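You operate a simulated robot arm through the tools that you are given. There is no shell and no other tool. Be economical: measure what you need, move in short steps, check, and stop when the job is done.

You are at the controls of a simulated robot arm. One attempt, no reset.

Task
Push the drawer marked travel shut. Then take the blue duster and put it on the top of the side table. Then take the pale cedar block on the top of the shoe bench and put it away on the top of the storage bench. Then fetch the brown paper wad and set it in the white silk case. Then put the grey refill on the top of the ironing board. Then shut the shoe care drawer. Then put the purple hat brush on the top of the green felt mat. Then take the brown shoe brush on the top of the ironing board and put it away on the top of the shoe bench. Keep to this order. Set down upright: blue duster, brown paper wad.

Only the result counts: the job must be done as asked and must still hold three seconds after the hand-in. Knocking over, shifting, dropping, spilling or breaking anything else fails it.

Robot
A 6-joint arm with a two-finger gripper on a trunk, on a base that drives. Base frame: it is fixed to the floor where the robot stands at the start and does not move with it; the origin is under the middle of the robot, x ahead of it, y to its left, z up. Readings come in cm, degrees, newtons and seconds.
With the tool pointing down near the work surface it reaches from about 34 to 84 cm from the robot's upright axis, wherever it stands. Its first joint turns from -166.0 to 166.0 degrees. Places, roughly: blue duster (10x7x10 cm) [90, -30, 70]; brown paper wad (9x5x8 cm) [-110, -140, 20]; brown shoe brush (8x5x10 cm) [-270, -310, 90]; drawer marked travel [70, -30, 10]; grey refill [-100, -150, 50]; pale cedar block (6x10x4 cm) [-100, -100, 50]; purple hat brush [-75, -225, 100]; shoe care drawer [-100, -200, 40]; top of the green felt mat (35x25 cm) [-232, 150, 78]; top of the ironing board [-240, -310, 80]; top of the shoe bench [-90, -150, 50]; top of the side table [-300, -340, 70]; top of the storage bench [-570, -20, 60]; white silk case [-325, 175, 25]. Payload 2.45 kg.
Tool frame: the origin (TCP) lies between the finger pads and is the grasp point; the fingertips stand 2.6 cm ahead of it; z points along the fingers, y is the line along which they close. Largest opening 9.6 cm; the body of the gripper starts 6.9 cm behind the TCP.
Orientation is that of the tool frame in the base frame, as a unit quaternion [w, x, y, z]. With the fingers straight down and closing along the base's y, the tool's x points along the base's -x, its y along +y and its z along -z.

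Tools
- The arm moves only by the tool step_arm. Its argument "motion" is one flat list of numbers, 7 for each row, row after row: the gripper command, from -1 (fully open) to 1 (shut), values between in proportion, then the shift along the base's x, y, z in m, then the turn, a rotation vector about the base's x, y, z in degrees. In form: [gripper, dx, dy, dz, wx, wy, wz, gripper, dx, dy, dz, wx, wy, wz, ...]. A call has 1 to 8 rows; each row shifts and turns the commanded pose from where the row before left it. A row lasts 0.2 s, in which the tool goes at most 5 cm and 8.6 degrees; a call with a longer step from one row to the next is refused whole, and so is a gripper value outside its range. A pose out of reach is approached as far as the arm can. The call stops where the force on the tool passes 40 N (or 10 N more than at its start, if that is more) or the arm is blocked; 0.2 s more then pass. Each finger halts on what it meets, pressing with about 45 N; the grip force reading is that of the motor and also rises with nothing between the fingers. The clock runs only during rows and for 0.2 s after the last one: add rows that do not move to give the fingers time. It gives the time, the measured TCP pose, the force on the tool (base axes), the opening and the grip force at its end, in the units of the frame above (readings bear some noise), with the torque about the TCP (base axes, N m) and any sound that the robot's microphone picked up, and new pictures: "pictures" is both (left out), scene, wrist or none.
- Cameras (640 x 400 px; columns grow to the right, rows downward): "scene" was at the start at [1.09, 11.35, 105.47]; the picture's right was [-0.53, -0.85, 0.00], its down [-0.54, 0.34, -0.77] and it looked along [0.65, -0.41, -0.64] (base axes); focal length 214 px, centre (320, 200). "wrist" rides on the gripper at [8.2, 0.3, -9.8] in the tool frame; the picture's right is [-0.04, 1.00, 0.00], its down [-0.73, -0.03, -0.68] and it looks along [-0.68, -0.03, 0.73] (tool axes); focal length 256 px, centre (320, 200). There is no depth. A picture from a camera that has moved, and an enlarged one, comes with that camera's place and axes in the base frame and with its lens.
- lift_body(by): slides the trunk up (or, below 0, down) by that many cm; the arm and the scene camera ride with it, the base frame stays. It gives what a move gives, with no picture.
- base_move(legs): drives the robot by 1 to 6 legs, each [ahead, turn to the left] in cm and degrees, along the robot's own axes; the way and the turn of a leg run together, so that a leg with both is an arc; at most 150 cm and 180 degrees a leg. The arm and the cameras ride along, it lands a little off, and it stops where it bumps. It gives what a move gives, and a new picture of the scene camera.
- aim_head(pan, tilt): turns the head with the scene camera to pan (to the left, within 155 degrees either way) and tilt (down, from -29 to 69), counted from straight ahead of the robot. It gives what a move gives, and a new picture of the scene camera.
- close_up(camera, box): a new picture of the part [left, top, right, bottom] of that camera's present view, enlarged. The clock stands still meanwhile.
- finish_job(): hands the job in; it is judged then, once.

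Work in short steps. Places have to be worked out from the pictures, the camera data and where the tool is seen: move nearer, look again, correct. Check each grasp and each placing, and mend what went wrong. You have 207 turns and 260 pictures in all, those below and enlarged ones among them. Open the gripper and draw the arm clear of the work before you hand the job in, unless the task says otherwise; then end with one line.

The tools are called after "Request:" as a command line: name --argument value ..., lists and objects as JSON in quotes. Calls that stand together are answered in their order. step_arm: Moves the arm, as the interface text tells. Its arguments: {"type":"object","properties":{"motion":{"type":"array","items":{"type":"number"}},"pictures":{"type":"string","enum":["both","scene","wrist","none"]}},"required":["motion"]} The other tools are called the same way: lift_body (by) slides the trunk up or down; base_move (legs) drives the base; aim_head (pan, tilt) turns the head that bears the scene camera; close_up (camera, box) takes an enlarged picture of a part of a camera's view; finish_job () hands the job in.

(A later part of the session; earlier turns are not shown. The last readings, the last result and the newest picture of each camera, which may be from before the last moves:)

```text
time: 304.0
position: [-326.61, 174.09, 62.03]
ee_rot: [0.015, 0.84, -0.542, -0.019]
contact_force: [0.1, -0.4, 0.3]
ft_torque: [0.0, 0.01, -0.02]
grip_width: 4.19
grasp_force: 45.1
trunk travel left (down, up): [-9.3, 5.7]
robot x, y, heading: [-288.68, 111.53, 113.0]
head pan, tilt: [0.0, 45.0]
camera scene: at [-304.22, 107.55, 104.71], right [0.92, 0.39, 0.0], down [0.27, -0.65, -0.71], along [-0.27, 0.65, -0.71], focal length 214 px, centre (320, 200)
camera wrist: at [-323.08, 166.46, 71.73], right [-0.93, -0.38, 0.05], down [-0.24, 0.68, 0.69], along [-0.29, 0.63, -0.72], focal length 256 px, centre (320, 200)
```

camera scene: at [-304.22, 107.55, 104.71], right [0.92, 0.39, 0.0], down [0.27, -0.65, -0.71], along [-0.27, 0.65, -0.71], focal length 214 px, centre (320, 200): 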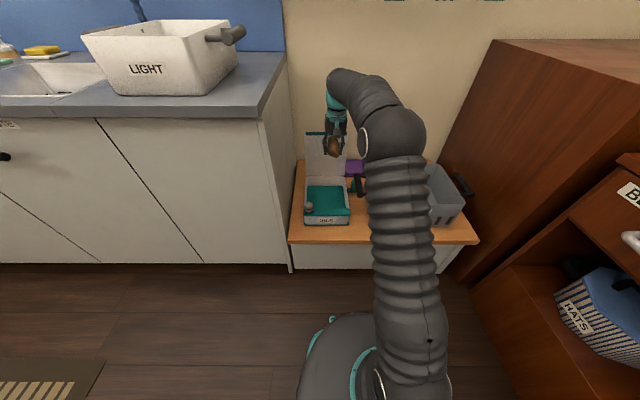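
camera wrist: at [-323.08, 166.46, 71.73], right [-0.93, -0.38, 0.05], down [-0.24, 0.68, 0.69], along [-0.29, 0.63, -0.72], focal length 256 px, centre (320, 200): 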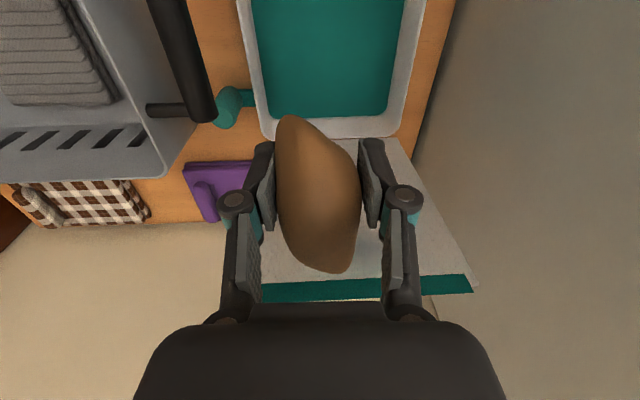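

Aligned within the case. I lower 20 cm, then check.

Request:
step_arm --motion '[1, 0, 0, -0.04, 0, 0, 0, 1, 0, 0, -0.04, 0, 0, 0, 1, 0, 0, -0.04, 0, 0, 0, 1, 0, 0, -0.04, 0, 0, 0, 1, 0, 0, -0.035, 0, 0, 0]'

Request:
close_up --camera "scene" --box '[280, 110, 420, 250]'

```text
time: 305.2
position: [-326.52, 173.95, 42.61]
ee_rot: [0.015, 0.841, -0.541, -0.019]
contact_force: [0.3, -0.3, -0.4]
ft_torque: [-0.01, 0.0, -0.01]
grip_width: 4.18
grasp_force: 45.1
trunk travel left (down, up): [-9.3, 5.7]
robot x, y, heading: [-288.53, 111.62, 112.9]
head pan, tilt: [0.0, 45.0]
camera scene: at [-304.22, 107.54, 104.71], right [0.92, 0.39, 0.0], down [0.27, -0.65, -0.71], along [-0.27, 0.65, -0.71], focal length 214 px, centre (320, 200)
camera wrist: at [-322.97, 166.42, 52.2], right [-0.93, -0.38, 0.05], down [-0.24, 0.68, 0.69], along [-0.29, 0.63, -0.72], focal length 256 px, centre (320, 200)
```

scene: 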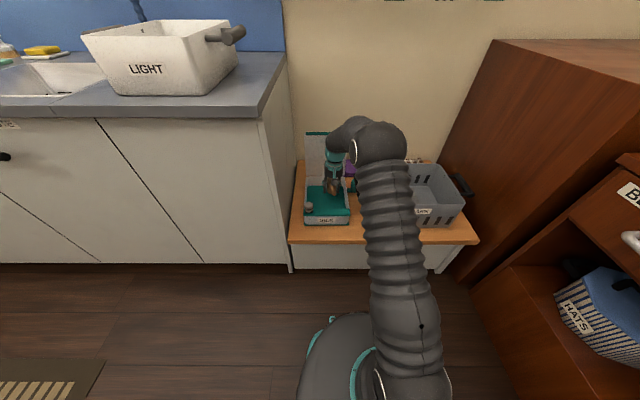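
wrist: 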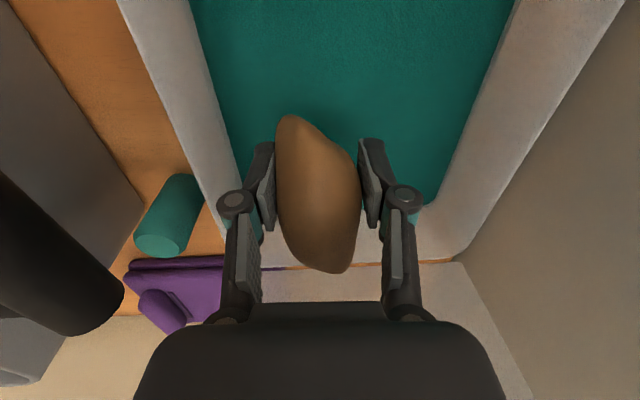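

```text
2.86 times, centred on (350, 180) of scene
camera zoom: at [-304.22, 107.54, 104.71], right [0.92, 0.39, 0.0], down [0.27, -0.65, -0.71], along [-0.27, 0.65, -0.71], focal length 613 px, centre (234, 257)
```

zoom: 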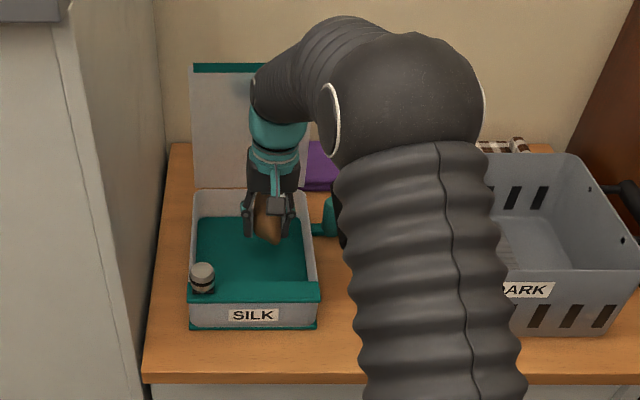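

Good. I shift 1.5 cm toward the centre and lower to contact.

Request:
step_arm --motion '[1, -0.014, -0.005, 0, 0, 0, 0, 1, 0, 0, -0.02, 0, 0, 0, 1, 0, 0, -0.01, 0, 0, 0]' --pictures "none"

Request:
step_arm --motion '[1, 0, 0, -0.004, 0, 0, 0, 1, 0, 0, -0.003, 0, 0, 0]' --pictures "none"

Request:
step_arm --motion '[1, 0, 0, -0.003, 0, 0, 0, 1, 0, 0, -0.003, 0, 0, 0]' --pictures "wrist"

```text
time: 306.0
position: [-327.98, 173.51, 39.46]
ee_rot: [0.015, 0.84, -0.541, -0.019]
contact_force: [0.8, 1.1, -1.2]
ft_torque: [-0.01, 0.01, -0.01]
grip_width: 4.18
grasp_force: 45.5
trunk travel left (down, up): [-9.3, 5.7]
robot x, y, heading: [-288.81, 111.59, 112.4]
head pan, tilt: [0.0, 45.0]
```

```text
time: 306.6
position: [-327.84, 173.58, 38.68]
ee_rot: [0.015, 0.84, -0.541, -0.019]
contact_force: [-0.1, 0.3, -0.8]
ft_torque: [0.03, 0.0, -0.03]
grip_width: 4.18
grasp_force: 44.8
trunk travel left (down, up): [-9.3, 5.7]
robot x, y, heading: [-288.61, 111.65, 113.1]
head pan, tilt: [0.0, 45.0]
```

```text
time: 307.2
position: [-328.05, 173.66, 38.83]
ee_rot: [0.013, 0.84, -0.542, -0.022]
contact_force: [3.2, -6.4, 34.4]
ft_torque: [-0.2, -0.39, -0.03]
grip_width: 4.19
grasp_force: 44.9
trunk travel left (down, up): [-9.3, 5.7]
robot x, y, heading: [-288.69, 111.5, 112.7]
head pan, tilt: [0.0, 45.0]
camera wrist: at [-324.43, 165.92, 48.31], right [-0.93, -0.38, 0.05], down [-0.24, 0.68, 0.69], along [-0.29, 0.63, -0.72], focal length 256 px, centre (320, 200)
```

wrist: 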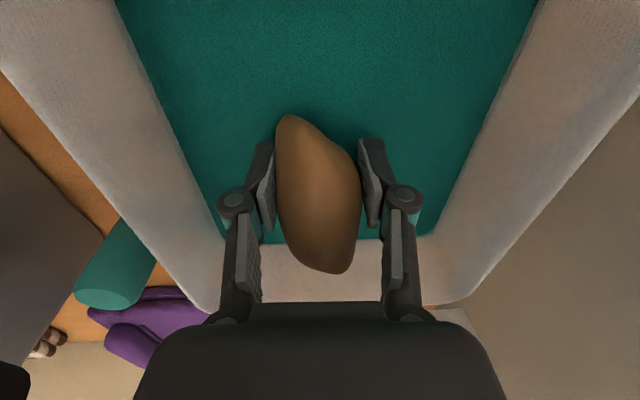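

Seated on the cushion. I ease up 2 mm, open moderately and rise.

Request:
step_arm --motion '[1, 0, 0, 0.002, 0, 0, 0, 0.1, 0, 0, 0, 0, 0, 0, -0.4, 0, 0, 0, 0, 0, 0, -0.4, 0, 0, 0.02, 0, 0, 0, -0.4, 0, 0, 0.03, 0, 0, 0, -0.4, 0, 0, 0.04, 0, 0, 0, -0.4, 0, 0, 0.04, 0, 0, 0, -0.4, 0, 0, 0.04, 0, 0, 0]'

Request:
close_up --camera "scene" --box '[280, 110, 420, 250]'

```text
time: 309.0
position: [-327.9, 173.36, 55.21]
ee_rot: [0.014, 0.841, -0.541, -0.018]
contact_force: [-0.5, 0.0, -0.3]
ft_torque: [0.01, 0.0, -0.01]
grip_width: 6.68
grasp_force: 0.0
trunk travel left (down, up): [-9.3, 5.7]
robot x, y, heading: [-288.64, 111.71, 112.5]
head pan, tilt: [0.0, 45.0]
camera scene: at [-304.24, 107.57, 104.69], right [0.92, 0.39, 0.0], down [0.27, -0.65, -0.71], along [-0.27, 0.65, -0.71], focal length 214 px, centre (320, 200)
camera wrist: at [-324.41, 165.86, 64.96], right [-0.93, -0.38, 0.04], down [-0.24, 0.68, 0.69], along [-0.29, 0.62, -0.73], focal length 256 px, centre (320, 200)
```

scene: 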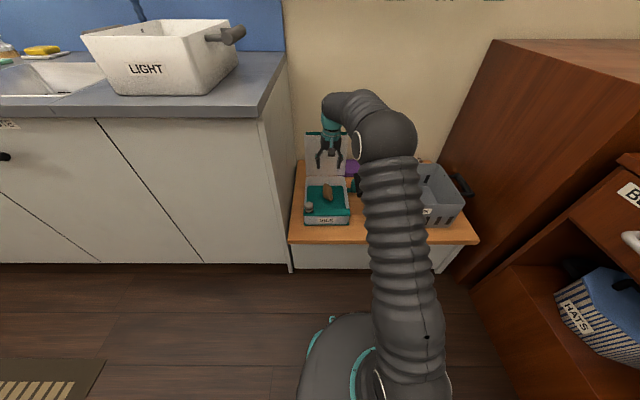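
wrist: 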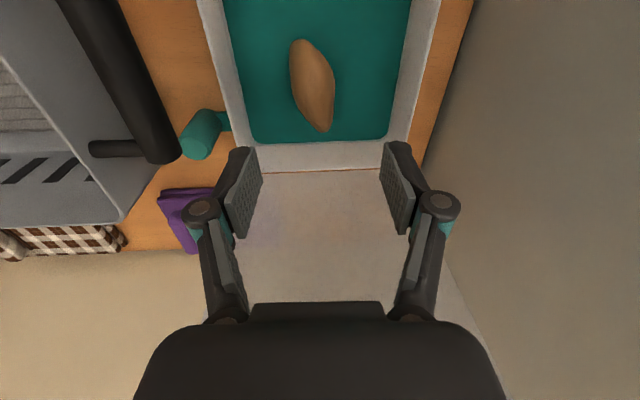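

```text
2.86 times, centred on (350, 180) of scene
camera zoom: at [-304.24, 107.57, 104.69], right [0.92, 0.39, 0.0], down [0.27, -0.65, -0.71], along [-0.27, 0.65, -0.71], focal length 613 px, centre (234, 257)
```

zoom: 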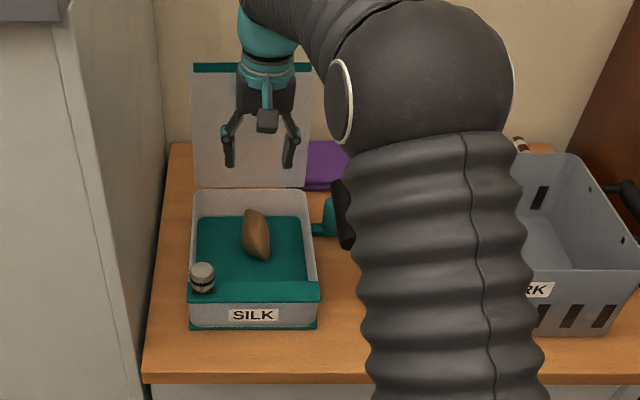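

Request:
close_up --camera "wrist" --box '[230, 10, 420, 150]'

Request:
close_up --camera "scene" --box '[300, 170, 360, 230]'

```text
2.86 times, centred on (325, 80) of wrist
camera zoom: at [-324.41, 165.86, 64.96], right [-0.93, -0.38, 0.04], down [-0.24, 0.68, 0.69], along [-0.29, 0.62, -0.73], focal length 731 px, centre (306, 543)
```

zoom: 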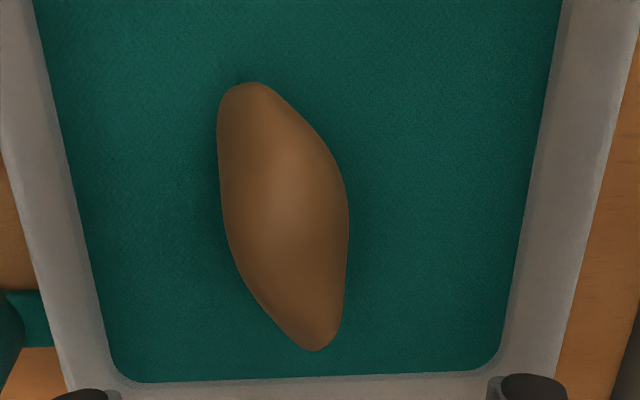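

```text
6.67 times, centred on (330, 200) of scene
camera zoom: at [-304.24, 107.57, 104.69], right [0.92, 0.39, 0.0], down [0.27, -0.65, -0.71], along [-0.27, 0.65, -0.71], focal length 1430 px, centre (253, 200)
```

zoom: 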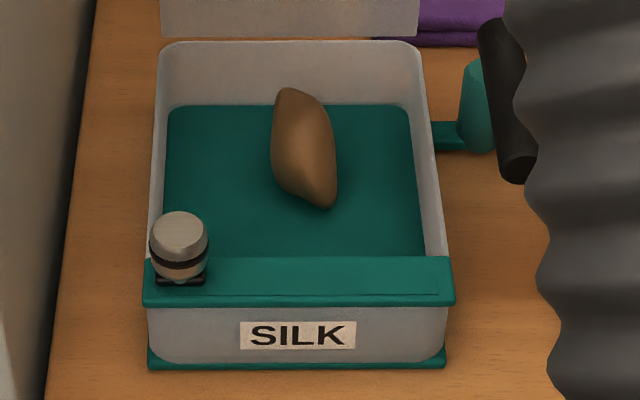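

The wad sits upright in the silk case beside the jar. I raise and recentre the arm before driving back to the shoe bench.

Request:
step_arm --motion '[-0.4, 0, 0, 0.049, 0, 0, 0, -0.4, 0, 0, 0.049, 0, 0, 0, -0.4, 0, 0, 0.049, 0, 0, 0, -0.4, 0.02, 0, 0.045, 0, 0, 0, -0.4, 0.04, -0.02, 0.02, 0, 0, 0, -0.4, 0.04, -0.025, 0.01, 0, 0, 0, -0.4, 0.04, -0.025, 0, 0, 0, 0, -0.4, 0.03, -0.025, 0, 0, 0, 0]' --pictures "none"

Request:
base_move --legs '[[-150, 0], [-150, 0], [-23, 0], [0, -92.5]]'

Request:
aim_head --pan -10 --tilt 45

```text
time: 310.8
position: [-310.99, 163.9, 77.45]
ee_rot: [0.015, 0.841, -0.541, -0.018]
contact_force: [-0.7, -0.1, 0.0]
ft_torque: [-0.05, -0.02, 0.0]
grip_width: 6.7
grasp_force: 0.0
trunk travel left (down, up): [-9.3, 5.7]
robot x, y, heading: [-288.76, 111.46, 112.7]
head pan, tilt: [0.0, 45.0]
```

```text
time: 330.4
position: [-113.31, -165.21, 77.52]
ee_rot: [0.004, -0.195, 0.981, 0.024]
contact_force: [0.8, 1.1, 0.0]
ft_torque: [0.0, 0.0, 0.0]
grip_width: 6.74
grasp_force: 0.1
trunk travel left (down, up): [-9.3, 5.7]
robot x, y, heading: [-166.02, -185.64, 20.7]
head pan, tilt: [0.0, 45.0]
camera scene: at [-170.12, -170.16, 104.7], right [0.36, -0.93, 0.0], down [-0.66, -0.25, -0.71], along [0.66, 0.25, -0.71], focal length 214 px, centre (320, 200)
```

scene: 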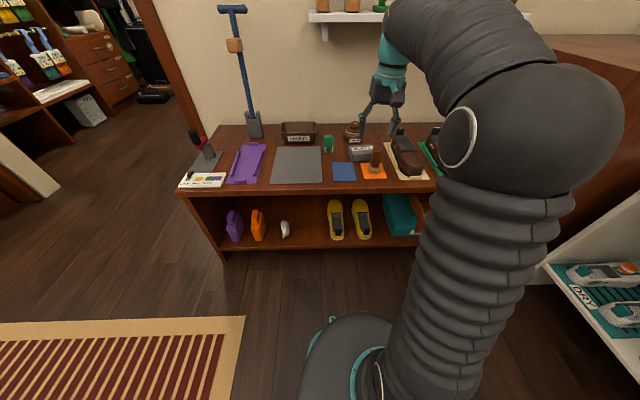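

```text
time: 331.1
position: [-113.45, -165.17, 77.54]
ee_rot: [0.003, -0.196, 0.98, 0.024]
contact_force: [-1.0, 1.0, -0.8]
ft_torque: [0.01, 0.02, -0.05]
grip_width: 6.74
grasp_force: 0.0
trunk travel left (down, up): [-9.3, 5.7]
robot x, y, heading: [-166.17, -185.75, 20.9]
head pan, tilt: [-10.0, 45.0]
camera scene: at [-169.73, -171.52, 104.7], right [0.19, -0.98, 0.0], down [-0.69, -0.13, -0.71], along [0.69, 0.13, -0.71], focal length 214 px, centre (320, 200)
```

scene: 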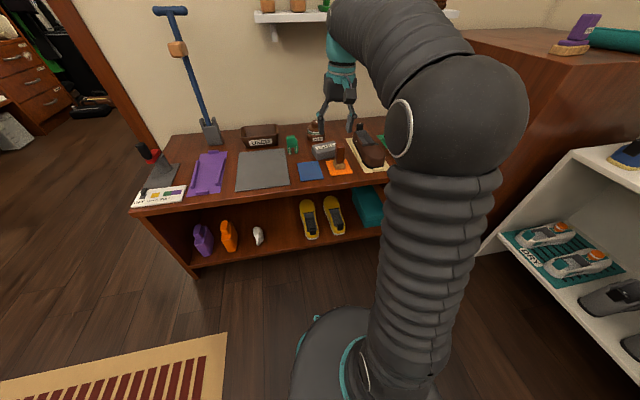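

I take a zoom and a wrist view of the refill.

Request:
close_up --camera "scene" --box '[260, 110, 400, 200]'

Request:
step_arm --motion '[-1, -0.03, -0.01, 0.03, 0, 0, 0, -1, -0.02, -0.01, 0.03, 0, 0, 0]' --pictures "wrist"

```text
4.44 times, centred on (330, 155) of scene
camera zoom: at [-169.73, -171.52, 104.7], right [0.19, -0.98, 0.0], down [-0.69, -0.13, -0.71], along [0.69, 0.13, -0.71], focal length 953 px, centre (276, 400)
```

zoom: 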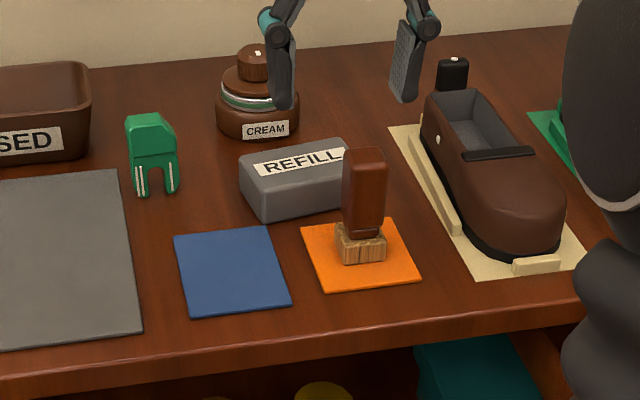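

```text
time: 331.7
position: [-118.3, -167.06, 83.42]
ee_rot: [0.002, -0.196, 0.98, 0.024]
contact_force: [0.5, -0.5, -0.8]
ft_torque: [0.0, 0.05, -0.01]
grip_width: 9.59
grasp_force: 0.1
trunk travel left (down, up): [-9.3, 5.7]
robot x, y, heading: [-166.48, -185.68, 21.0]
head pan, tilt: [-10.0, 45.0]
camera wrist: at [-125.98, -170.48, 93.22], right [-0.35, 0.94, 0.05], down [0.69, 0.22, 0.69], along [0.63, 0.27, -0.72], focal length 256 px, centre (320, 200)
```

wrist: 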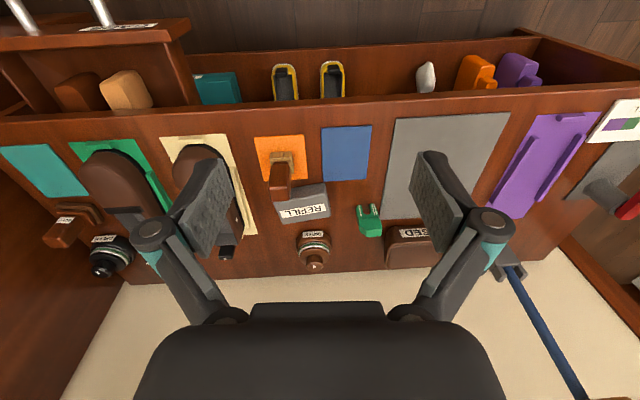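

Request:
close_up --camera "wrist" --box '[240, 120, 400, 280]'

```text
2.50 times, centred on (320, 200) of wrist
camera zoom: at [-125.98, -170.48, 93.22], right [-0.35, 0.94, 0.05], down [0.69, 0.22, 0.69], along [0.63, 0.27, -0.72], focal length 640 px, centre (320, 200)
```

zoom: 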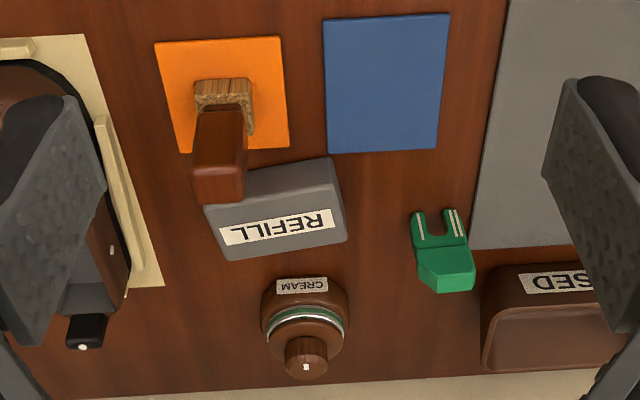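

The refill's top centre is ≈(−90, −159, 56), short side along 28°. I'll grip it a bit left of centre to avoid the brush: TCP (−91, −156.6). I drive 10 cm closer and yaw −82°.

Request:
base_move --legs '[[10, 0]]'

Request:
step_arm --motion '[-0.7, 0, 0, 0, 0, 0, -8.2, -0.7, 0, 0, 0, 0, 0, -8.2, -0.7, 0, 0, 0, 0, 0, -8.2, -0.7, 0, 0, 0, 0, 0, -8.2, -0.7, 0, 0, 0, 0, 0, -8.2, -0.7, 0, 0, 0, 0, 0, -8.2, -0.7, 0, 0, 0, 0, 0, -8.2, -0.7, 0, 0, 0, 0, 0, -8.2]' --pictures "none"

Request:
step_arm --motion '[-0.7, 0.02, 0.005, 0, 0, 0, -8.2, -0.7, 0.02, 0.01, 0, 0, 0, -8.2]' --pictures "wrist"

```text
time: 332.9
position: [-108.99, -163.55, 83.61]
ee_rot: [0.003, -0.195, 0.981, 0.024]
contact_force: [0.2, 0.7, -0.4]
ft_torque: [0.02, -0.01, 0.0]
grip_width: 9.6
grasp_force: 0.1
trunk travel left (down, up): [-9.3, 5.7]
robot x, y, heading: [-156.98, -182.32, 20.7]
head pan, tilt: [-10.0, 45.0]
camera scene: at [-160.29, -167.93, 104.7], right [0.19, -0.98, 0.0], down [-0.69, -0.13, -0.71], along [0.69, 0.13, -0.71], focal length 214 px, centre (320, 200)
```

scene: 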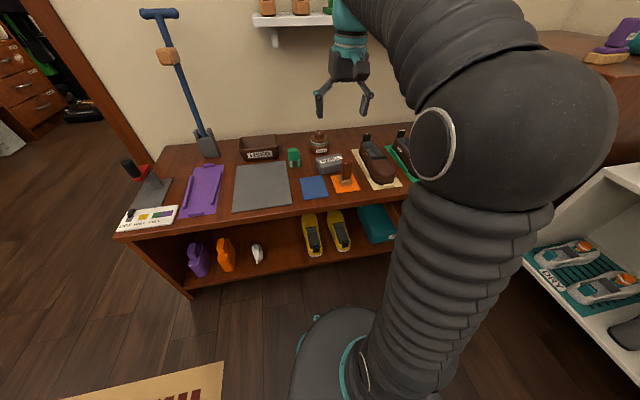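

```text
time: 334.7
position: [-108.89, -163.6, 83.58]
ee_rot: [0.015, 0.368, 0.929, 0.018]
contact_force: [0.4, 0.5, 0.2]
ft_torque: [-0.01, 0.01, 0.03]
grip_width: 8.15
grasp_force: 0.0
trunk travel left (down, up): [-9.3, 5.7]
robot x, y, heading: [-157.29, -182.35, 20.8]
head pan, tilt: [-10.0, 45.0]
```

```text
time: 335.3
position: [-104.96, -162.03, 83.58]
ee_rot: [0.018, 0.497, 0.868, 0.016]
contact_force: [0.0, 0.0, -0.3]
ft_torque: [0.0, -0.04, 0.02]
grip_width: 8.17
grasp_force: 0.2
trunk travel left (down, up): [-9.3, 5.7]
robot x, y, heading: [-156.64, -181.95, 20.7]
head pan, tilt: [-10.0, 45.0]
camera wrist: at [-109.19, -155.01, 93.24], right [0.88, 0.47, 0.05], down [0.31, -0.65, 0.69], along [0.35, -0.59, -0.72], focal length 256 px, centre (320, 200)
```

wrist: 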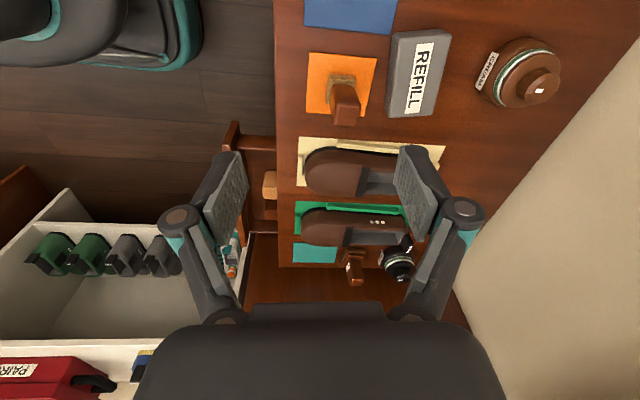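

Refill confirmed at (−89.7, −158). I move over and descend to z 60.

Request:
step_arm --motion '[-0.7, 0.035, 0.0135, 0, 0, 0, 0, -0.7, 0.035, 0.0135, 0, 0, 0, 0, -0.7, 0.035, 0.0135, 0, 0, 0, 0, -0.7, 0.035, 0.0135, 0, 0, 0, 0, -0.7, 0, 0, -0.047, 0, 0, 0, -0.7, 0, 0, -0.047, 0, 0, 0, -0.7, 0, 0, -0.047, 0, 0, 0, -0.7, 0, 0, -0.047, 0, 0, 0]' --pictures "wrist"

```text
time: 337.1
position: [-91.33, -156.78, 64.38]
ee_rot: [0.018, 0.496, 0.868, 0.015]
contact_force: [-0.2, 0.4, 1.0]
ft_torque: [0.03, -0.01, 0.0]
grip_width: 8.15
grasp_force: 0.0
out of reach, approached as far as the arm can: row 4
trunk travel left (down, up): [-9.3, 5.7]
robot x, y, heading: [-157.13, -182.19, 20.8]
head pan, tilt: [-10.0, 45.0]
camera wrist: at [-95.62, -149.74, 74.09], right [0.88, 0.47, 0.05], down [0.32, -0.65, 0.69], along [0.36, -0.59, -0.72], focal length 256 px, centre (320, 200)
```

wrist: 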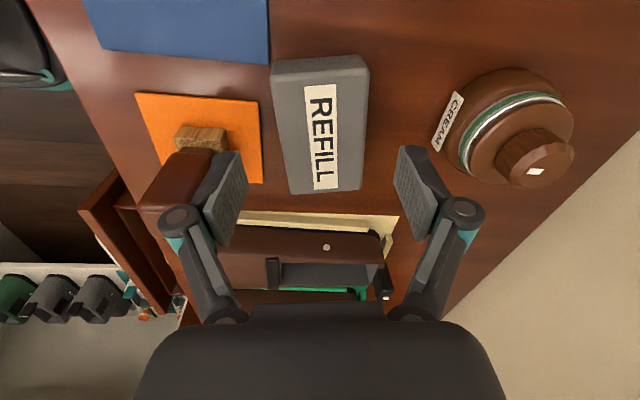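

The left finger is near the brush; I narrow the opening to 7.3 and shift 1.5 cm further from the brush, then descend in steps.

Request:
step_arm --motion '[-0.52, -0.007, 0.013, 0, 0, 0, 0, -0.52, 0, 0, 0, 0, 0, 0, -0.52, 0, 0, -0.02, 0, 0, 0]' --pictures "wrist"

```text
time: 337.9
position: [-92.03, -155.51, 62.34]
ee_rot: [0.018, 0.496, 0.868, 0.016]
contact_force: [-0.1, -0.6, 0.1]
ft_torque: [-0.02, -0.02, 0.01]
grip_width: 7.28
grasp_force: 0.0
trunk travel left (down, up): [-9.3, 5.7]
robot x, y, heading: [-156.71, -182.09, 20.7]
head pan, tilt: [-10.0, 45.0]
camera wrist: at [-96.35, -148.5, 72.06], right [0.88, 0.47, 0.05], down [0.32, -0.65, 0.69], along [0.36, -0.59, -0.72], focal length 256 px, centre (320, 200)
```

wrist: 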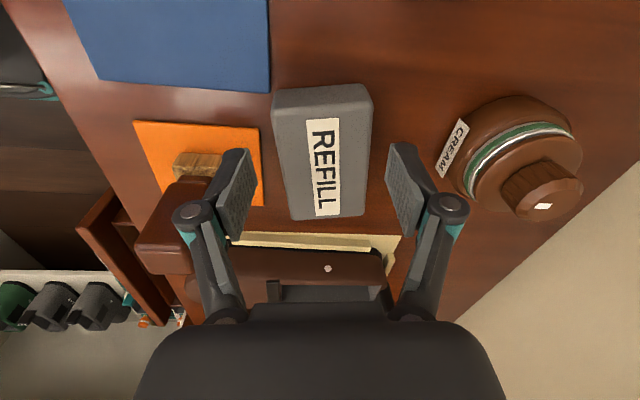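

The brush is about 4 cm clear. I descend to z 54.6 and close.

Request:
step_arm --motion '[-0.52, 0, 0, -0.03, 0, 0, 0, -0.52, 0, 0, -0.03, 0, 0, 0, -0.52, 0, 0, -0.017, 0, 0, 0, 1, 0, 0, 0, 0, 0, 0, 1, 0, 0, 0, 0, 0, 0, 1, 0, 0, 0, 0, 0, 0]' --pictures "wrist"

```text
time: 338.7
position: [-91.67, -155.36, 55.77]
ee_rot: [0.023, 0.496, 0.868, 0.025]
contact_force: [4.8, 3.3, 8.8]
ft_torque: [0.26, -0.18, -0.07]
grip_width: 8.78
grasp_force: 6.5
trunk travel left (down, up): [-9.3, 5.7]
robot x, y, heading: [-157.05, -182.23, 20.9]
head pan, tilt: [-10.0, 45.0]
stopped in row 3: the force on the tool passed its limit at 49 N (the readings are from after the stop); the commanded pose is now the measured one
camera wrist: at [-96.14, -148.38, 65.44], right [0.88, 0.47, 0.07], down [0.3, -0.66, 0.69], along [0.37, -0.58, -0.72], focal length 256 px, centre (320, 200)
```

wrist: 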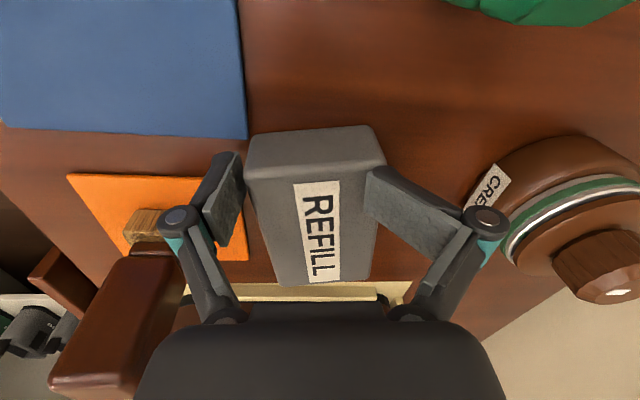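

The right finger landed on the block: it's about 7 cm wide. I rise, open to 9, and retry.

Request:
step_arm --motion '[-0.52, 0, 0, 0.015, 0, 0, 0, -0.9, 0, 0, 0.02, 0, 0, 0, -0.9, 0, 0, 0, 0, 0, 0]' --pictures "wrist"

```text
time: 339.5
position: [-91.68, -155.4, 59.12]
ee_rot: [0.024, 0.495, 0.868, 0.024]
contact_force: [-0.3, 1.2, 0.6]
ft_torque: [0.01, -0.02, 0.01]
grip_width: 9.16
grasp_force: 0.3
trunk travel left (down, up): [-9.3, 5.7]
robot x, y, heading: [-156.76, -182.2, 20.8]
head pan, tilt: [-10.0, 45.0]
camera wrist: at [-96.18, -148.38, 68.81], right [0.88, 0.47, 0.06], down [0.3, -0.66, 0.69], along [0.37, -0.59, -0.72], focal length 256 px, centre (320, 200)
```

wrist: 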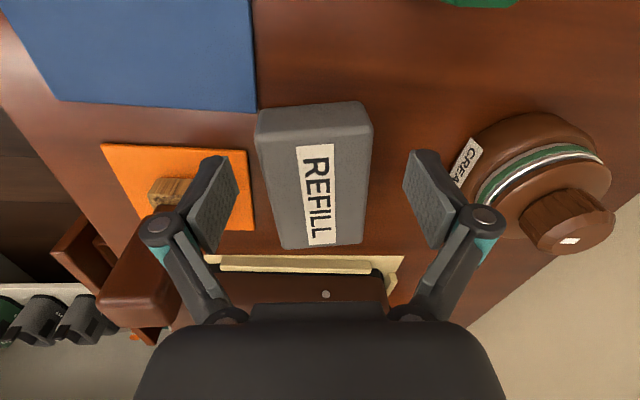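

Centred with 1 cm margins. I descend to 54.7 and close.

Request:
step_arm --motion '[-0.9, -0.002, -0.001, -0.02, 0, 0, 0, -0.9, 0, 0, -0.015, 0, 0, 0, -0.9, 0, 0, -0.009, 0, 0, 0, 1, 0, 0, 0, 0, 0, 0, 1, 0, 0, 0, 0, 0, 0, 1, 0, 0, 0, 0, 0, 0]' --pictures "wrist"

```text
time: 340.9
position: [-91.93, -155.47, 54.86]
ee_rot: [0.024, 0.496, 0.868, 0.025]
contact_force: [0.7, 0.5, 14.2]
ft_torque: [-0.41, 0.35, 0.05]
grip_width: 6.98
grasp_force: 45.3
trunk travel left (down, up): [-9.3, 5.7]
robot x, y, heading: [-156.67, -182.5, 20.9]
head pan, tilt: [-10.0, 45.0]
camera wrist: at [-96.38, -148.48, 64.54], right [0.88, 0.47, 0.07], down [0.3, -0.66, 0.69], along [0.37, -0.58, -0.72], focal length 256 px, centre (320, 200)
```

wrist: 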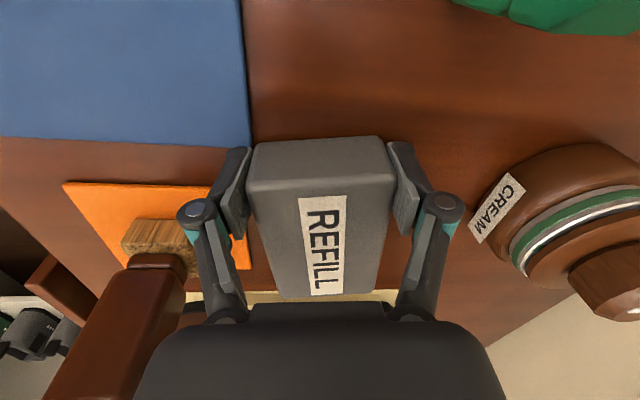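

Gripped (7 cm). I lift straight up, then retract.

Request:
step_arm --motion '[1, 0, 0, 0.02, 0, 0, 0, 1, 0, 0, 0.04, 0, 0, 0, 1, 0, 0, 0.05, 0, 0, 0, 1, 0, 0, 0.05, 0, 0, 0, 1, 0, 0, 0.05, 0, 0, 0, 1, -0.03, -0.01, 0.04, 0, 0, 0, 1, -0.04, -0.015, 0.02, 0, 0, 0, 1, -0.045, -0.016, 0, 0, 0, 0]'

```text
refused: row 6 steps farther than a row can; nothing moved
```

Request:
step_arm --motion '[1, 0, 0, 0.02, 0, 0, 0, 1, 0, 0, 0.04, 0, 0, 0, 1, 0, 0, 0.05, 0, 0, 0, 1, 0, 0, 0.05, 0, 0, 0, 1, 0, 0, 0.05, 0, 0, 0, 1, -0.03, -0.01, 0.035, 0, 0, 0, 1, -0.04, -0.015, 0.02, 0, 0, 0, 1, -0.045, -0.016, 0, 0, 0, 0]'

```text
time: 342.7
position: [-103.36, -159.4, 81.23]
ee_rot: [0.023, 0.496, 0.868, 0.023]
contact_force: [0.9, 0.8, -2.3]
ft_torque: [0.06, 0.11, -0.01]
grip_width: 6.97
grasp_force: 44.4
trunk travel left (down, up): [-9.3, 5.7]
robot x, y, heading: [-156.73, -182.14, 20.8]
head pan, tilt: [-10.0, 45.0]
camera scene: at [-160.22, -167.9, 104.7], right [0.19, -0.98, 0.0], down [-0.69, -0.13, -0.71], along [0.69, 0.13, -0.71], focal length 214 px, centre (320, 200)
camera wrist: at [-107.88, -152.49, 90.83], right [0.88, 0.47, 0.06], down [0.3, -0.66, 0.69], along [0.37, -0.59, -0.72], focal length 256 px, centre (320, 200)
```

scene: 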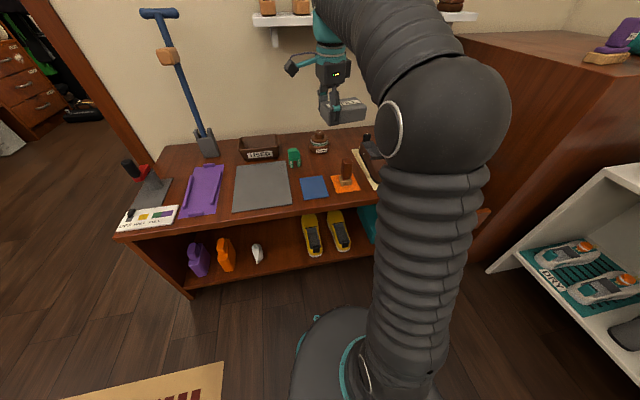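
wrist: 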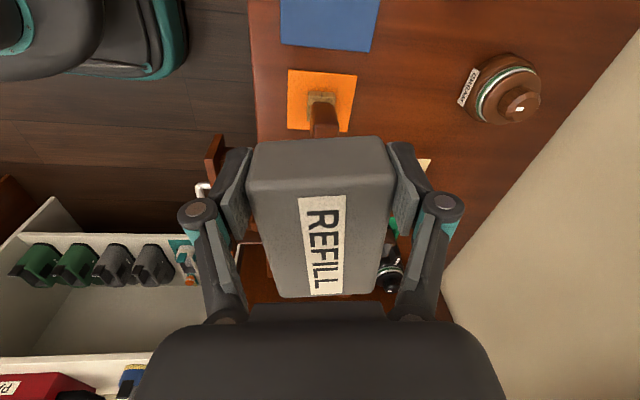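

Refill is held. I raise the trunk and arm for height, then drive to the ironing board.

Request:
lift_body --by 5.7

Request:
step_arm --motion '[1, -0.02, -0.01, 0.03, 0, 0, 0, 1, -0.02, -0.01, 0.03, 0, 0, 0, 1, 0, 0, 0.03, 0, 0, 0, 1, 0, 0, 0.03, 0, 0, 0]' --pictures "none"

Request:
base_move --legs '[[0, -171], [95, 0], [0, 80]]'

Request:
aim_head --pan 10 --tilt 45

```text
time: 343.7
position: [-103.41, -159.57, 86.92]
ee_rot: [0.024, 0.495, 0.868, 0.024]
contact_force: [-0.4, 0.1, -1.8]
ft_torque: [0.08, 0.04, 0.01]
grip_width: 6.95
grasp_force: 45.2
trunk travel left (down, up): [-15.0, 0.0]
robot x, y, heading: [-156.99, -182.17, 20.6]
head pan, tilt: [-10.0, 45.0]
```

```text
time: 344.7
position: [-107.35, -161.5, 99.06]
ee_rot: [0.023, 0.496, 0.868, 0.024]
contact_force: [-0.6, 0.2, -2.1]
ft_torque: [0.07, 0.03, -0.04]
grip_width: 6.95
grasp_force: 44.9
trunk travel left (down, up): [-15.0, 0.0]
robot x, y, heading: [-156.77, -182.01, 20.8]
head pan, tilt: [-10.0, 45.0]
```

```text
time: 360.1
position: [-218.44, -278.93, 98.8]
ee_rot: [0.033, 0.964, 0.264, 0.0]
contact_force: [-0.5, 0.4, -1.5]
ft_torque: [0.05, -0.07, 0.01]
grip_width: 6.94
grasp_force: 45.6
trunk travel left (down, up): [-15.0, 0.0]
robot x, y, heading: [-239.29, -229.71, -69.0]
head pan, tilt: [-10.0, 45.0]
camera scene: at [-225.31, -226.21, 110.39], right [-0.98, -0.19, 0.0], down [-0.14, 0.69, -0.71], along [0.14, -0.69, -0.71], focal length 214 px, centre (320, 200)
```

scene: 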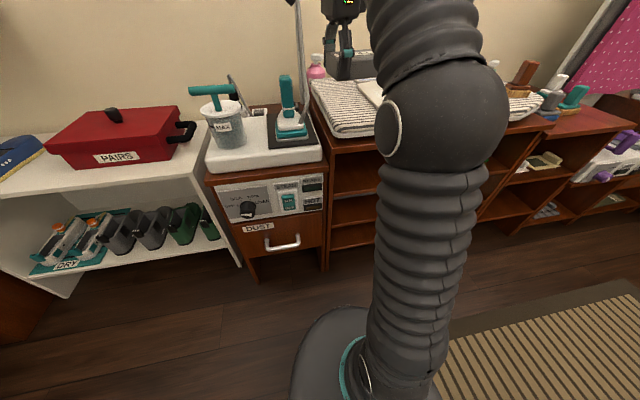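

```text
time: 360.9
position: [-218.49, -279.02, 98.98]
ee_rot: [0.034, 0.964, 0.264, 0.0]
contact_force: [0.9, 0.1, -1.7]
ft_torque: [0.02, -0.05, -0.01]
grip_width: 6.94
grasp_force: 44.9
trunk travel left (down, up): [-15.0, 0.0]
robot x, y, heading: [-239.2, -229.37, -69.4]
head pan, tilt: [10.0, 45.0]
camera scene: at [-222.68, -225.2, 110.39], right [-0.86, -0.51, 0.0], down [-0.36, 0.61, -0.71], along [0.36, -0.61, -0.71], focal length 214 px, centre (320, 200)
```

scene: 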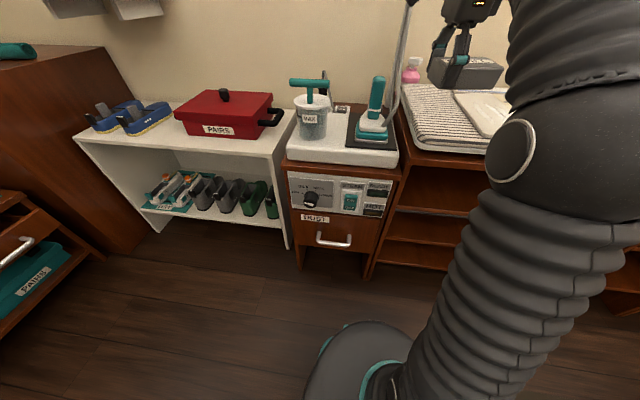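

Request:
step_arm --motion '[1, 0, 0, 0, 0, 0, 0]' --pictures "wrist"

Request:
close_up --camera "scene" --box '[340, 0, 540, 170]'

```text
time: 361.3
position: [-218.43, -278.93, 98.85]
ee_rot: [0.033, 0.964, 0.265, 0.0]
contact_force: [-0.4, 0.4, -1.1]
ft_torque: [0.02, -0.07, 0.0]
grip_width: 6.95
grasp_force: 45.1
trunk travel left (down, up): [-15.0, 0.0]
robot x, y, heading: [-239.39, -229.04, -69.2]
head pan, tilt: [10.0, 45.0]
camera wrist: at [-211.48, -274.56, 108.57], right [0.48, -0.88, 0.06], down [-0.66, -0.31, 0.69], along [-0.58, -0.37, -0.72], focal length 256 px, centre (320, 200)
```

wrist: 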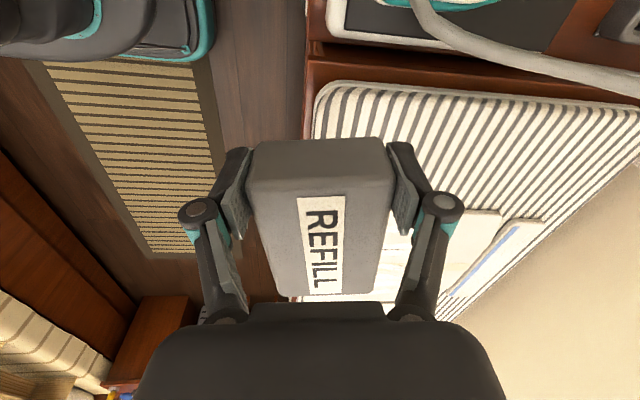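

```text
2.35 times, centred on (440, 85) of scene
camera zoom: at [-222.67, -225.2, 110.39], right [-0.86, -0.52, 0.0], down [-0.36, 0.61, -0.71], along [0.36, -0.61, -0.71], focal length 505 px, centre (38, 471)
```

zoom: 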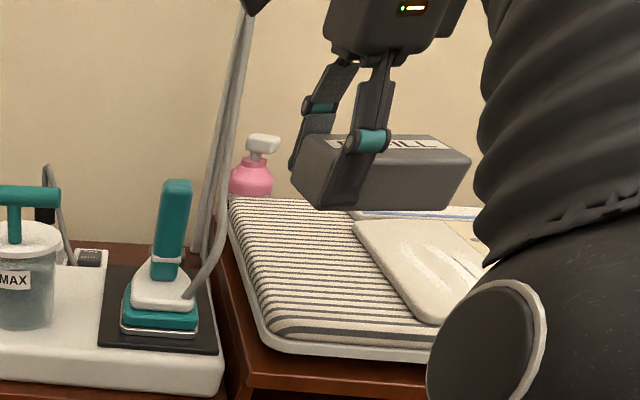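

The free strip on the board is e1 −303..−319. I pull back to e1 −311 and rotate +81°, so the block's length runs into the board.

Request:
step_arm --motion '[1, -0.034, 0.015, 0, 0, 0, 0, 1, -0.034, 0.015, 0, 0, 0, 0, 1, -0.034, 0.015, 0, 0, 0, 0, 1, 0, 0, 0, 0, 0, 8.1, 1, 0, 0, 0, 0, 0, 8.1, 1, 0, 0, 0, 0, 0, 8.1, 1, 0, 0, 0, 0, 0, 8.1, 1, 0, 0, 0, 0, 0, 8.1]' --pictures "none"

Request:
step_arm --motion '[1, 0, 0, 0, 0, 0, 8.1, 1, 0, 0, 0, 0, 0, 8.1, 1, 0, 0, 0, 0, 0, 8.1, 1, 0, 0, 0, 0, 0, 8.1, 1, 0, 0, 0, 0, 0, 8.1, 1, 0, 0, 0, 0, 0, 0]'

```text
time: 363.1
position: [-228.76, -274.49, 98.75]
ee_rot: [0.031, 0.811, 0.584, 0.013]
contact_force: [0.3, -0.1, -1.1]
ft_torque: [0.08, 0.0, 0.0]
grip_width: 6.96
grasp_force: 45.4
trunk travel left (down, up): [-15.0, 0.0]
robot x, y, heading: [-239.22, -229.52, -68.9]
head pan, tilt: [10.0, 45.0]
```

```text
time: 364.5
position: [-228.67, -274.56, 98.86]
ee_rot: [0.025, 0.56, 0.828, 0.022]
contact_force: [0.3, 0.2, -1.7]
ft_torque: [0.09, 0.02, -0.03]
grip_width: 6.93
grasp_force: 44.7
trunk travel left (down, up): [-15.0, 0.0]
robot x, y, heading: [-239.21, -229.4, -68.9]
head pan, tilt: [10.0, 45.0]
camera scene: at [-222.67, -225.2, 110.4], right [-0.86, -0.52, 0.0], down [-0.36, 0.61, -0.71], along [0.36, -0.61, -0.71], focal length 214 px, centre (320, 200)
camera wrist: at [-232.06, -266.94, 108.59], right [0.94, 0.33, 0.06], down [0.2, -0.7, 0.69], along [0.28, -0.63, -0.72], focal length 256 px, centre (320, 200)
```

scene: 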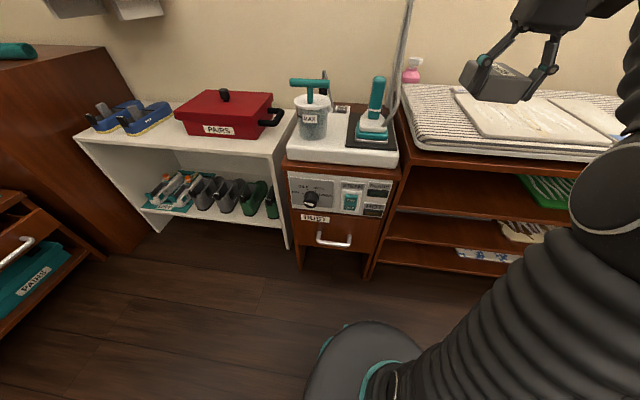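
wrist: 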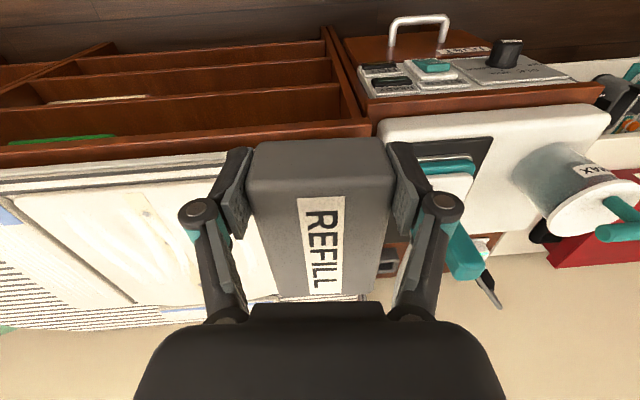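

I move 22 cm forward over the free strip, then lower to z 91.

Request:
step_arm --motion '[1, 0.0154, -0.0414, 0, 0, 0, 0, 1, 0.0154, -0.0414, 0, 0, 0, 0, 1, 0.0154, -0.0414, 0, 0, 0, 0, 1, 0.0154, -0.0414, 0, 0, 0, 0, 1, 0.0154, -0.0414, 0, 0, 0, 0, 1, 0, 0, -0.04, 0, 0, 0, 1, 0, 0, -0.04, 0, 0, 0]'

Request:
close_up --camera "scene" --box '[380, 20, 580, 180]'

```text
time: 366.2
position: [-221.74, -291.41, 86.3]
ee_rot: [0.034, 0.56, 0.828, 0.013]
contact_force: [-0.1, 7.5, 18.5]
ft_torque: [0.12, 0.84, -0.3]
grip_width: 6.98
grasp_force: 45.1
out of reach, approached as far as the arm can: row 2, 3, 4, 5
trunk travel left (down, up): [-15.0, 0.0]
robot x, y, heading: [-239.32, -229.49, -69.0]
head pan, tilt: [10.0, 45.0]
stopped in row 7: the force on the tool passed its limit at 58 N (the readings are from after the stop); the commanded pose is now the measured one
camera scene: at [-222.69, -225.07, 110.41], right [-0.86, -0.52, 0.0], down [-0.36, 0.6, -0.71], along [0.36, -0.61, -0.71], focal length 214 px, centre (320, 200)
camera wrist: at [-225.19, -283.58, 95.78], right [0.94, 0.34, 0.06], down [0.2, -0.68, 0.71], along [0.28, -0.65, -0.71], focal length 256 px, centre (320, 200)
```

scene: 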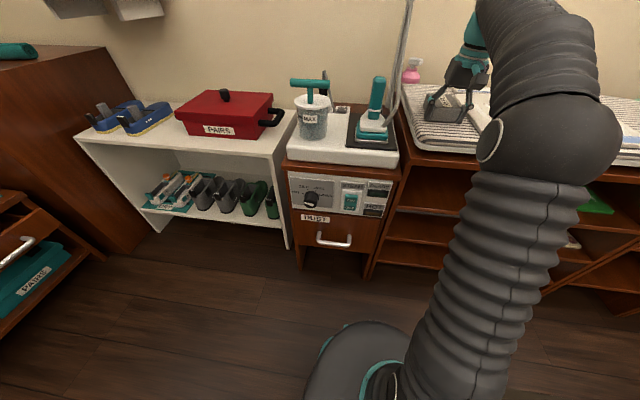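
wrist: 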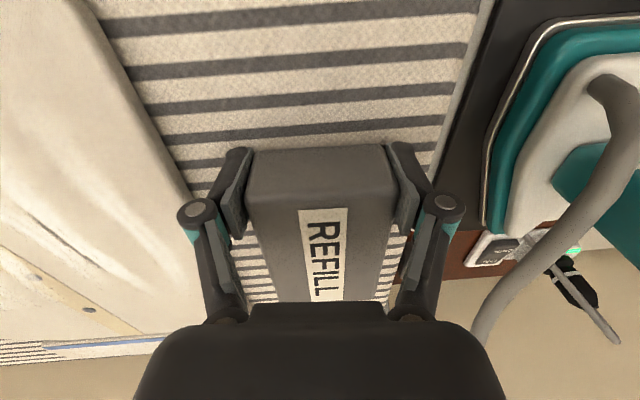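

```text
2.50 times, centred on (480, 100) of scene
camera zoom: at [-222.69, -225.07, 110.41], right [-0.86, -0.52, 0.0], down [-0.36, 0.6, -0.71], along [0.36, -0.61, -0.71], focal length 536 px, centre (-80, 450)
```

zoom: 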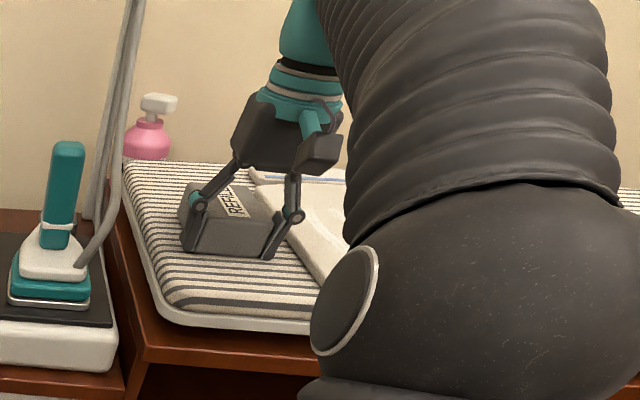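

The refill is on the striped padding already. I ease up 3 mm, open to 8.4, and rise.

Request:
step_arm --motion '[1, 0, 0, 0.003, 0, 0, 0, -0.75, 0, 0, 0, 0, 0, 0, -0.75, 0, 0, 0, 0, 0, 0, -0.75, 0, 0, 0.02, 0, 0, 0, -0.75, 0, 0, 0.03, 0, 0, 0, -0.75, -0.01, 0.025, 0.03, 0, 0, 0, -0.75, -0.01, 0.03, 0.03, 0, 0, 0]'

Request:
close_up --camera "scene" --box '[380, 20, 580, 180]'

```text
time: 367.8
position: [-223.91, -285.94, 97.27]
ee_rot: [0.031, 0.56, 0.828, 0.014]
contact_force: [0.8, -0.9, -0.2]
ft_torque: [0.08, 0.0, -0.02]
grip_width: 8.43
grasp_force: 0.1
trunk travel left (down, up): [-15.0, 0.0]
robot x, y, heading: [-239.18, -229.23, -68.6]
head pan, tilt: [10.0, 45.0]
camera scene: at [-222.66, -225.24, 110.39], right [-0.86, -0.52, 0.0], down [-0.36, 0.61, -0.71], along [0.36, -0.61, -0.71], focal length 214 px, centre (320, 200)
camera wrist: at [-227.14, -278.29, 106.78], right [0.94, 0.34, 0.06], down [0.2, -0.68, 0.7], along [0.28, -0.65, -0.71], focal length 256 px, centre (320, 200)
```

scene: 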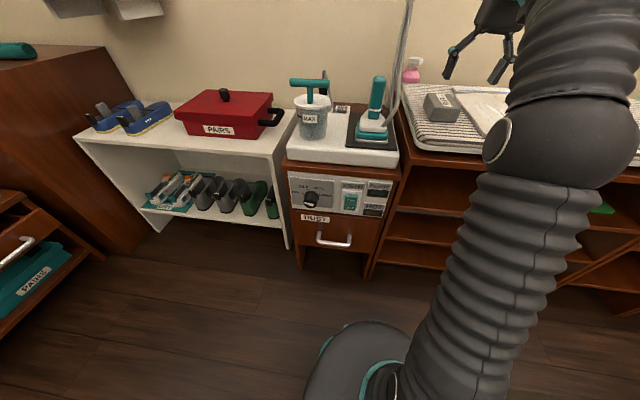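
wrist: 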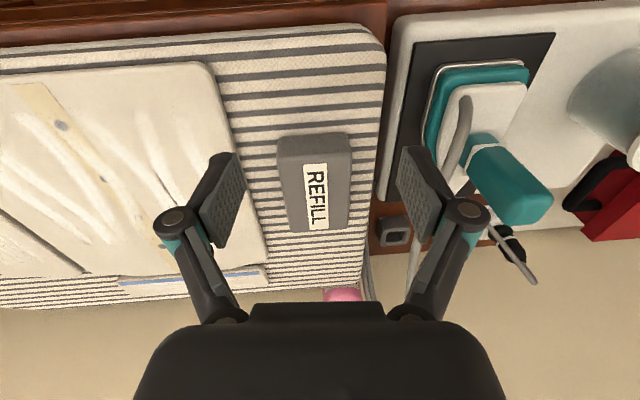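

```text
2.50 times, centred on (480, 100) of scene
camera zoom: at [-222.66, -225.24, 110.39], right [-0.86, -0.52, 0.0], down [-0.36, 0.61, -0.71], along [0.36, -0.61, -0.71], focal length 536 px, centre (-80, 450)
```

zoom: 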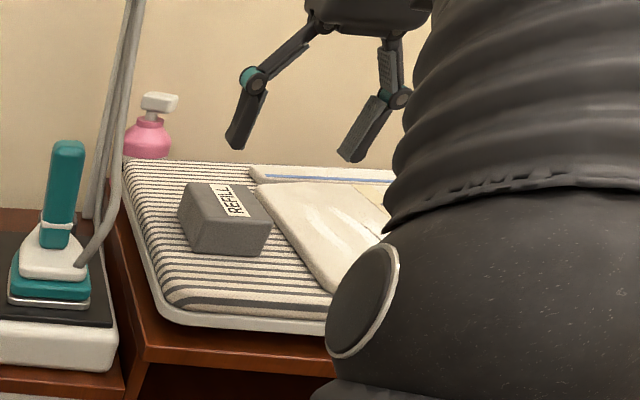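

The refill rests on the ironing board. I retract, then drive to face the open CARE drawer.

Request:
step_arm --motion '[-0.75, -0.013, 0.035, 0, 0, 0, 0, -0.75, -0.013, 0.035, 0, 0, 0, 0, 0, -0.01, 0.025, 0, 0, 0, 0, 1, 0, 0, 0, 0, 0, 0, 1, 0, 0, 0, 0, 0, 0]' --pictures "none"

Request:
base_move --legs '[[0, 77], [55, 0], [0, 12]]'

Request:
aim_head --pan -15 --tilt 40

```text
time: 369.0
position: [-227.34, -276.58, 97.42]
ee_rot: [0.033, 0.56, 0.828, 0.014]
contact_force: [0.1, 1.0, 0.0]
ft_torque: [-0.01, -0.02, 0.01]
grip_width: 0.0
grasp_force: 28.9
trunk travel left (down, up): [-15.0, 0.0]
robot x, y, heading: [-239.45, -229.75, -69.2]
head pan, tilt: [10.0, 45.0]
```

```text
time: 376.2
position: [-137.28, -210.26, 97.24]
ee_rot: [0.013, -0.184, 0.982, 0.032]
contact_force: [-0.2, -0.4, 0.1]
ft_torque: [-0.03, 0.01, 0.0]
grip_width: 0.0
grasp_force: 28.0
trunk travel left (down, up): [-15.0, 0.0]
robot x, y, heading: [-184.88, -222.37, 20.3]
head pan, tilt: [10.0, 45.0]
camera scene: at [-188.67, -204.71, 110.4], right [0.51, -0.86, 0.0], down [-0.61, -0.36, -0.71], along [0.61, 0.36, -0.71], focal length 214 px, centre (320, 200)
```

scene: 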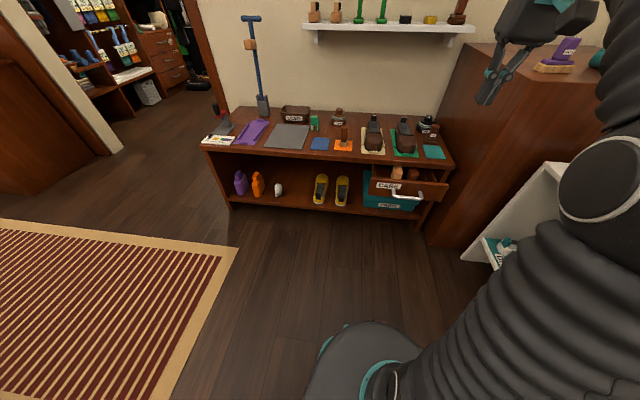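

```text
time: 377.1
position: [-137.35, -210.13, 97.23]
ee_rot: [0.014, -0.183, 0.982, 0.032]
contact_force: [-0.5, -0.1, -0.3]
ft_torque: [-0.02, -0.02, -0.04]
grip_width: 0.0
grasp_force: 28.3
trunk travel left (down, up): [-15.0, 0.0]
robot x, y, heading: [-184.76, -221.52, 20.3]
head pan, tilt: [-15.0, 40.0]
camera scene: at [-187.22, -208.02, 111.12], right [0.09, -1.0, 0.0], down [-0.64, -0.06, -0.77], along [0.76, 0.07, -0.64], focal length 214 px, centre (320, 200)
```

scene: 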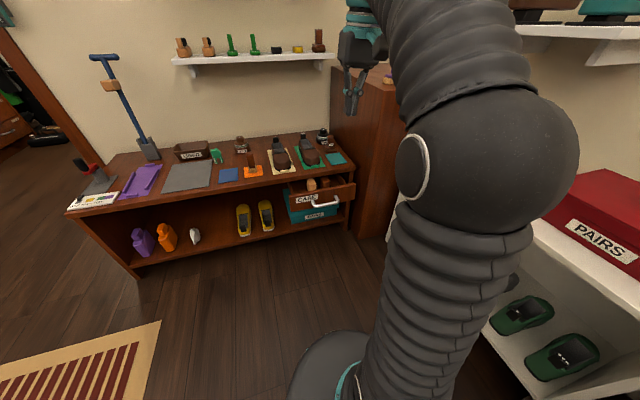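

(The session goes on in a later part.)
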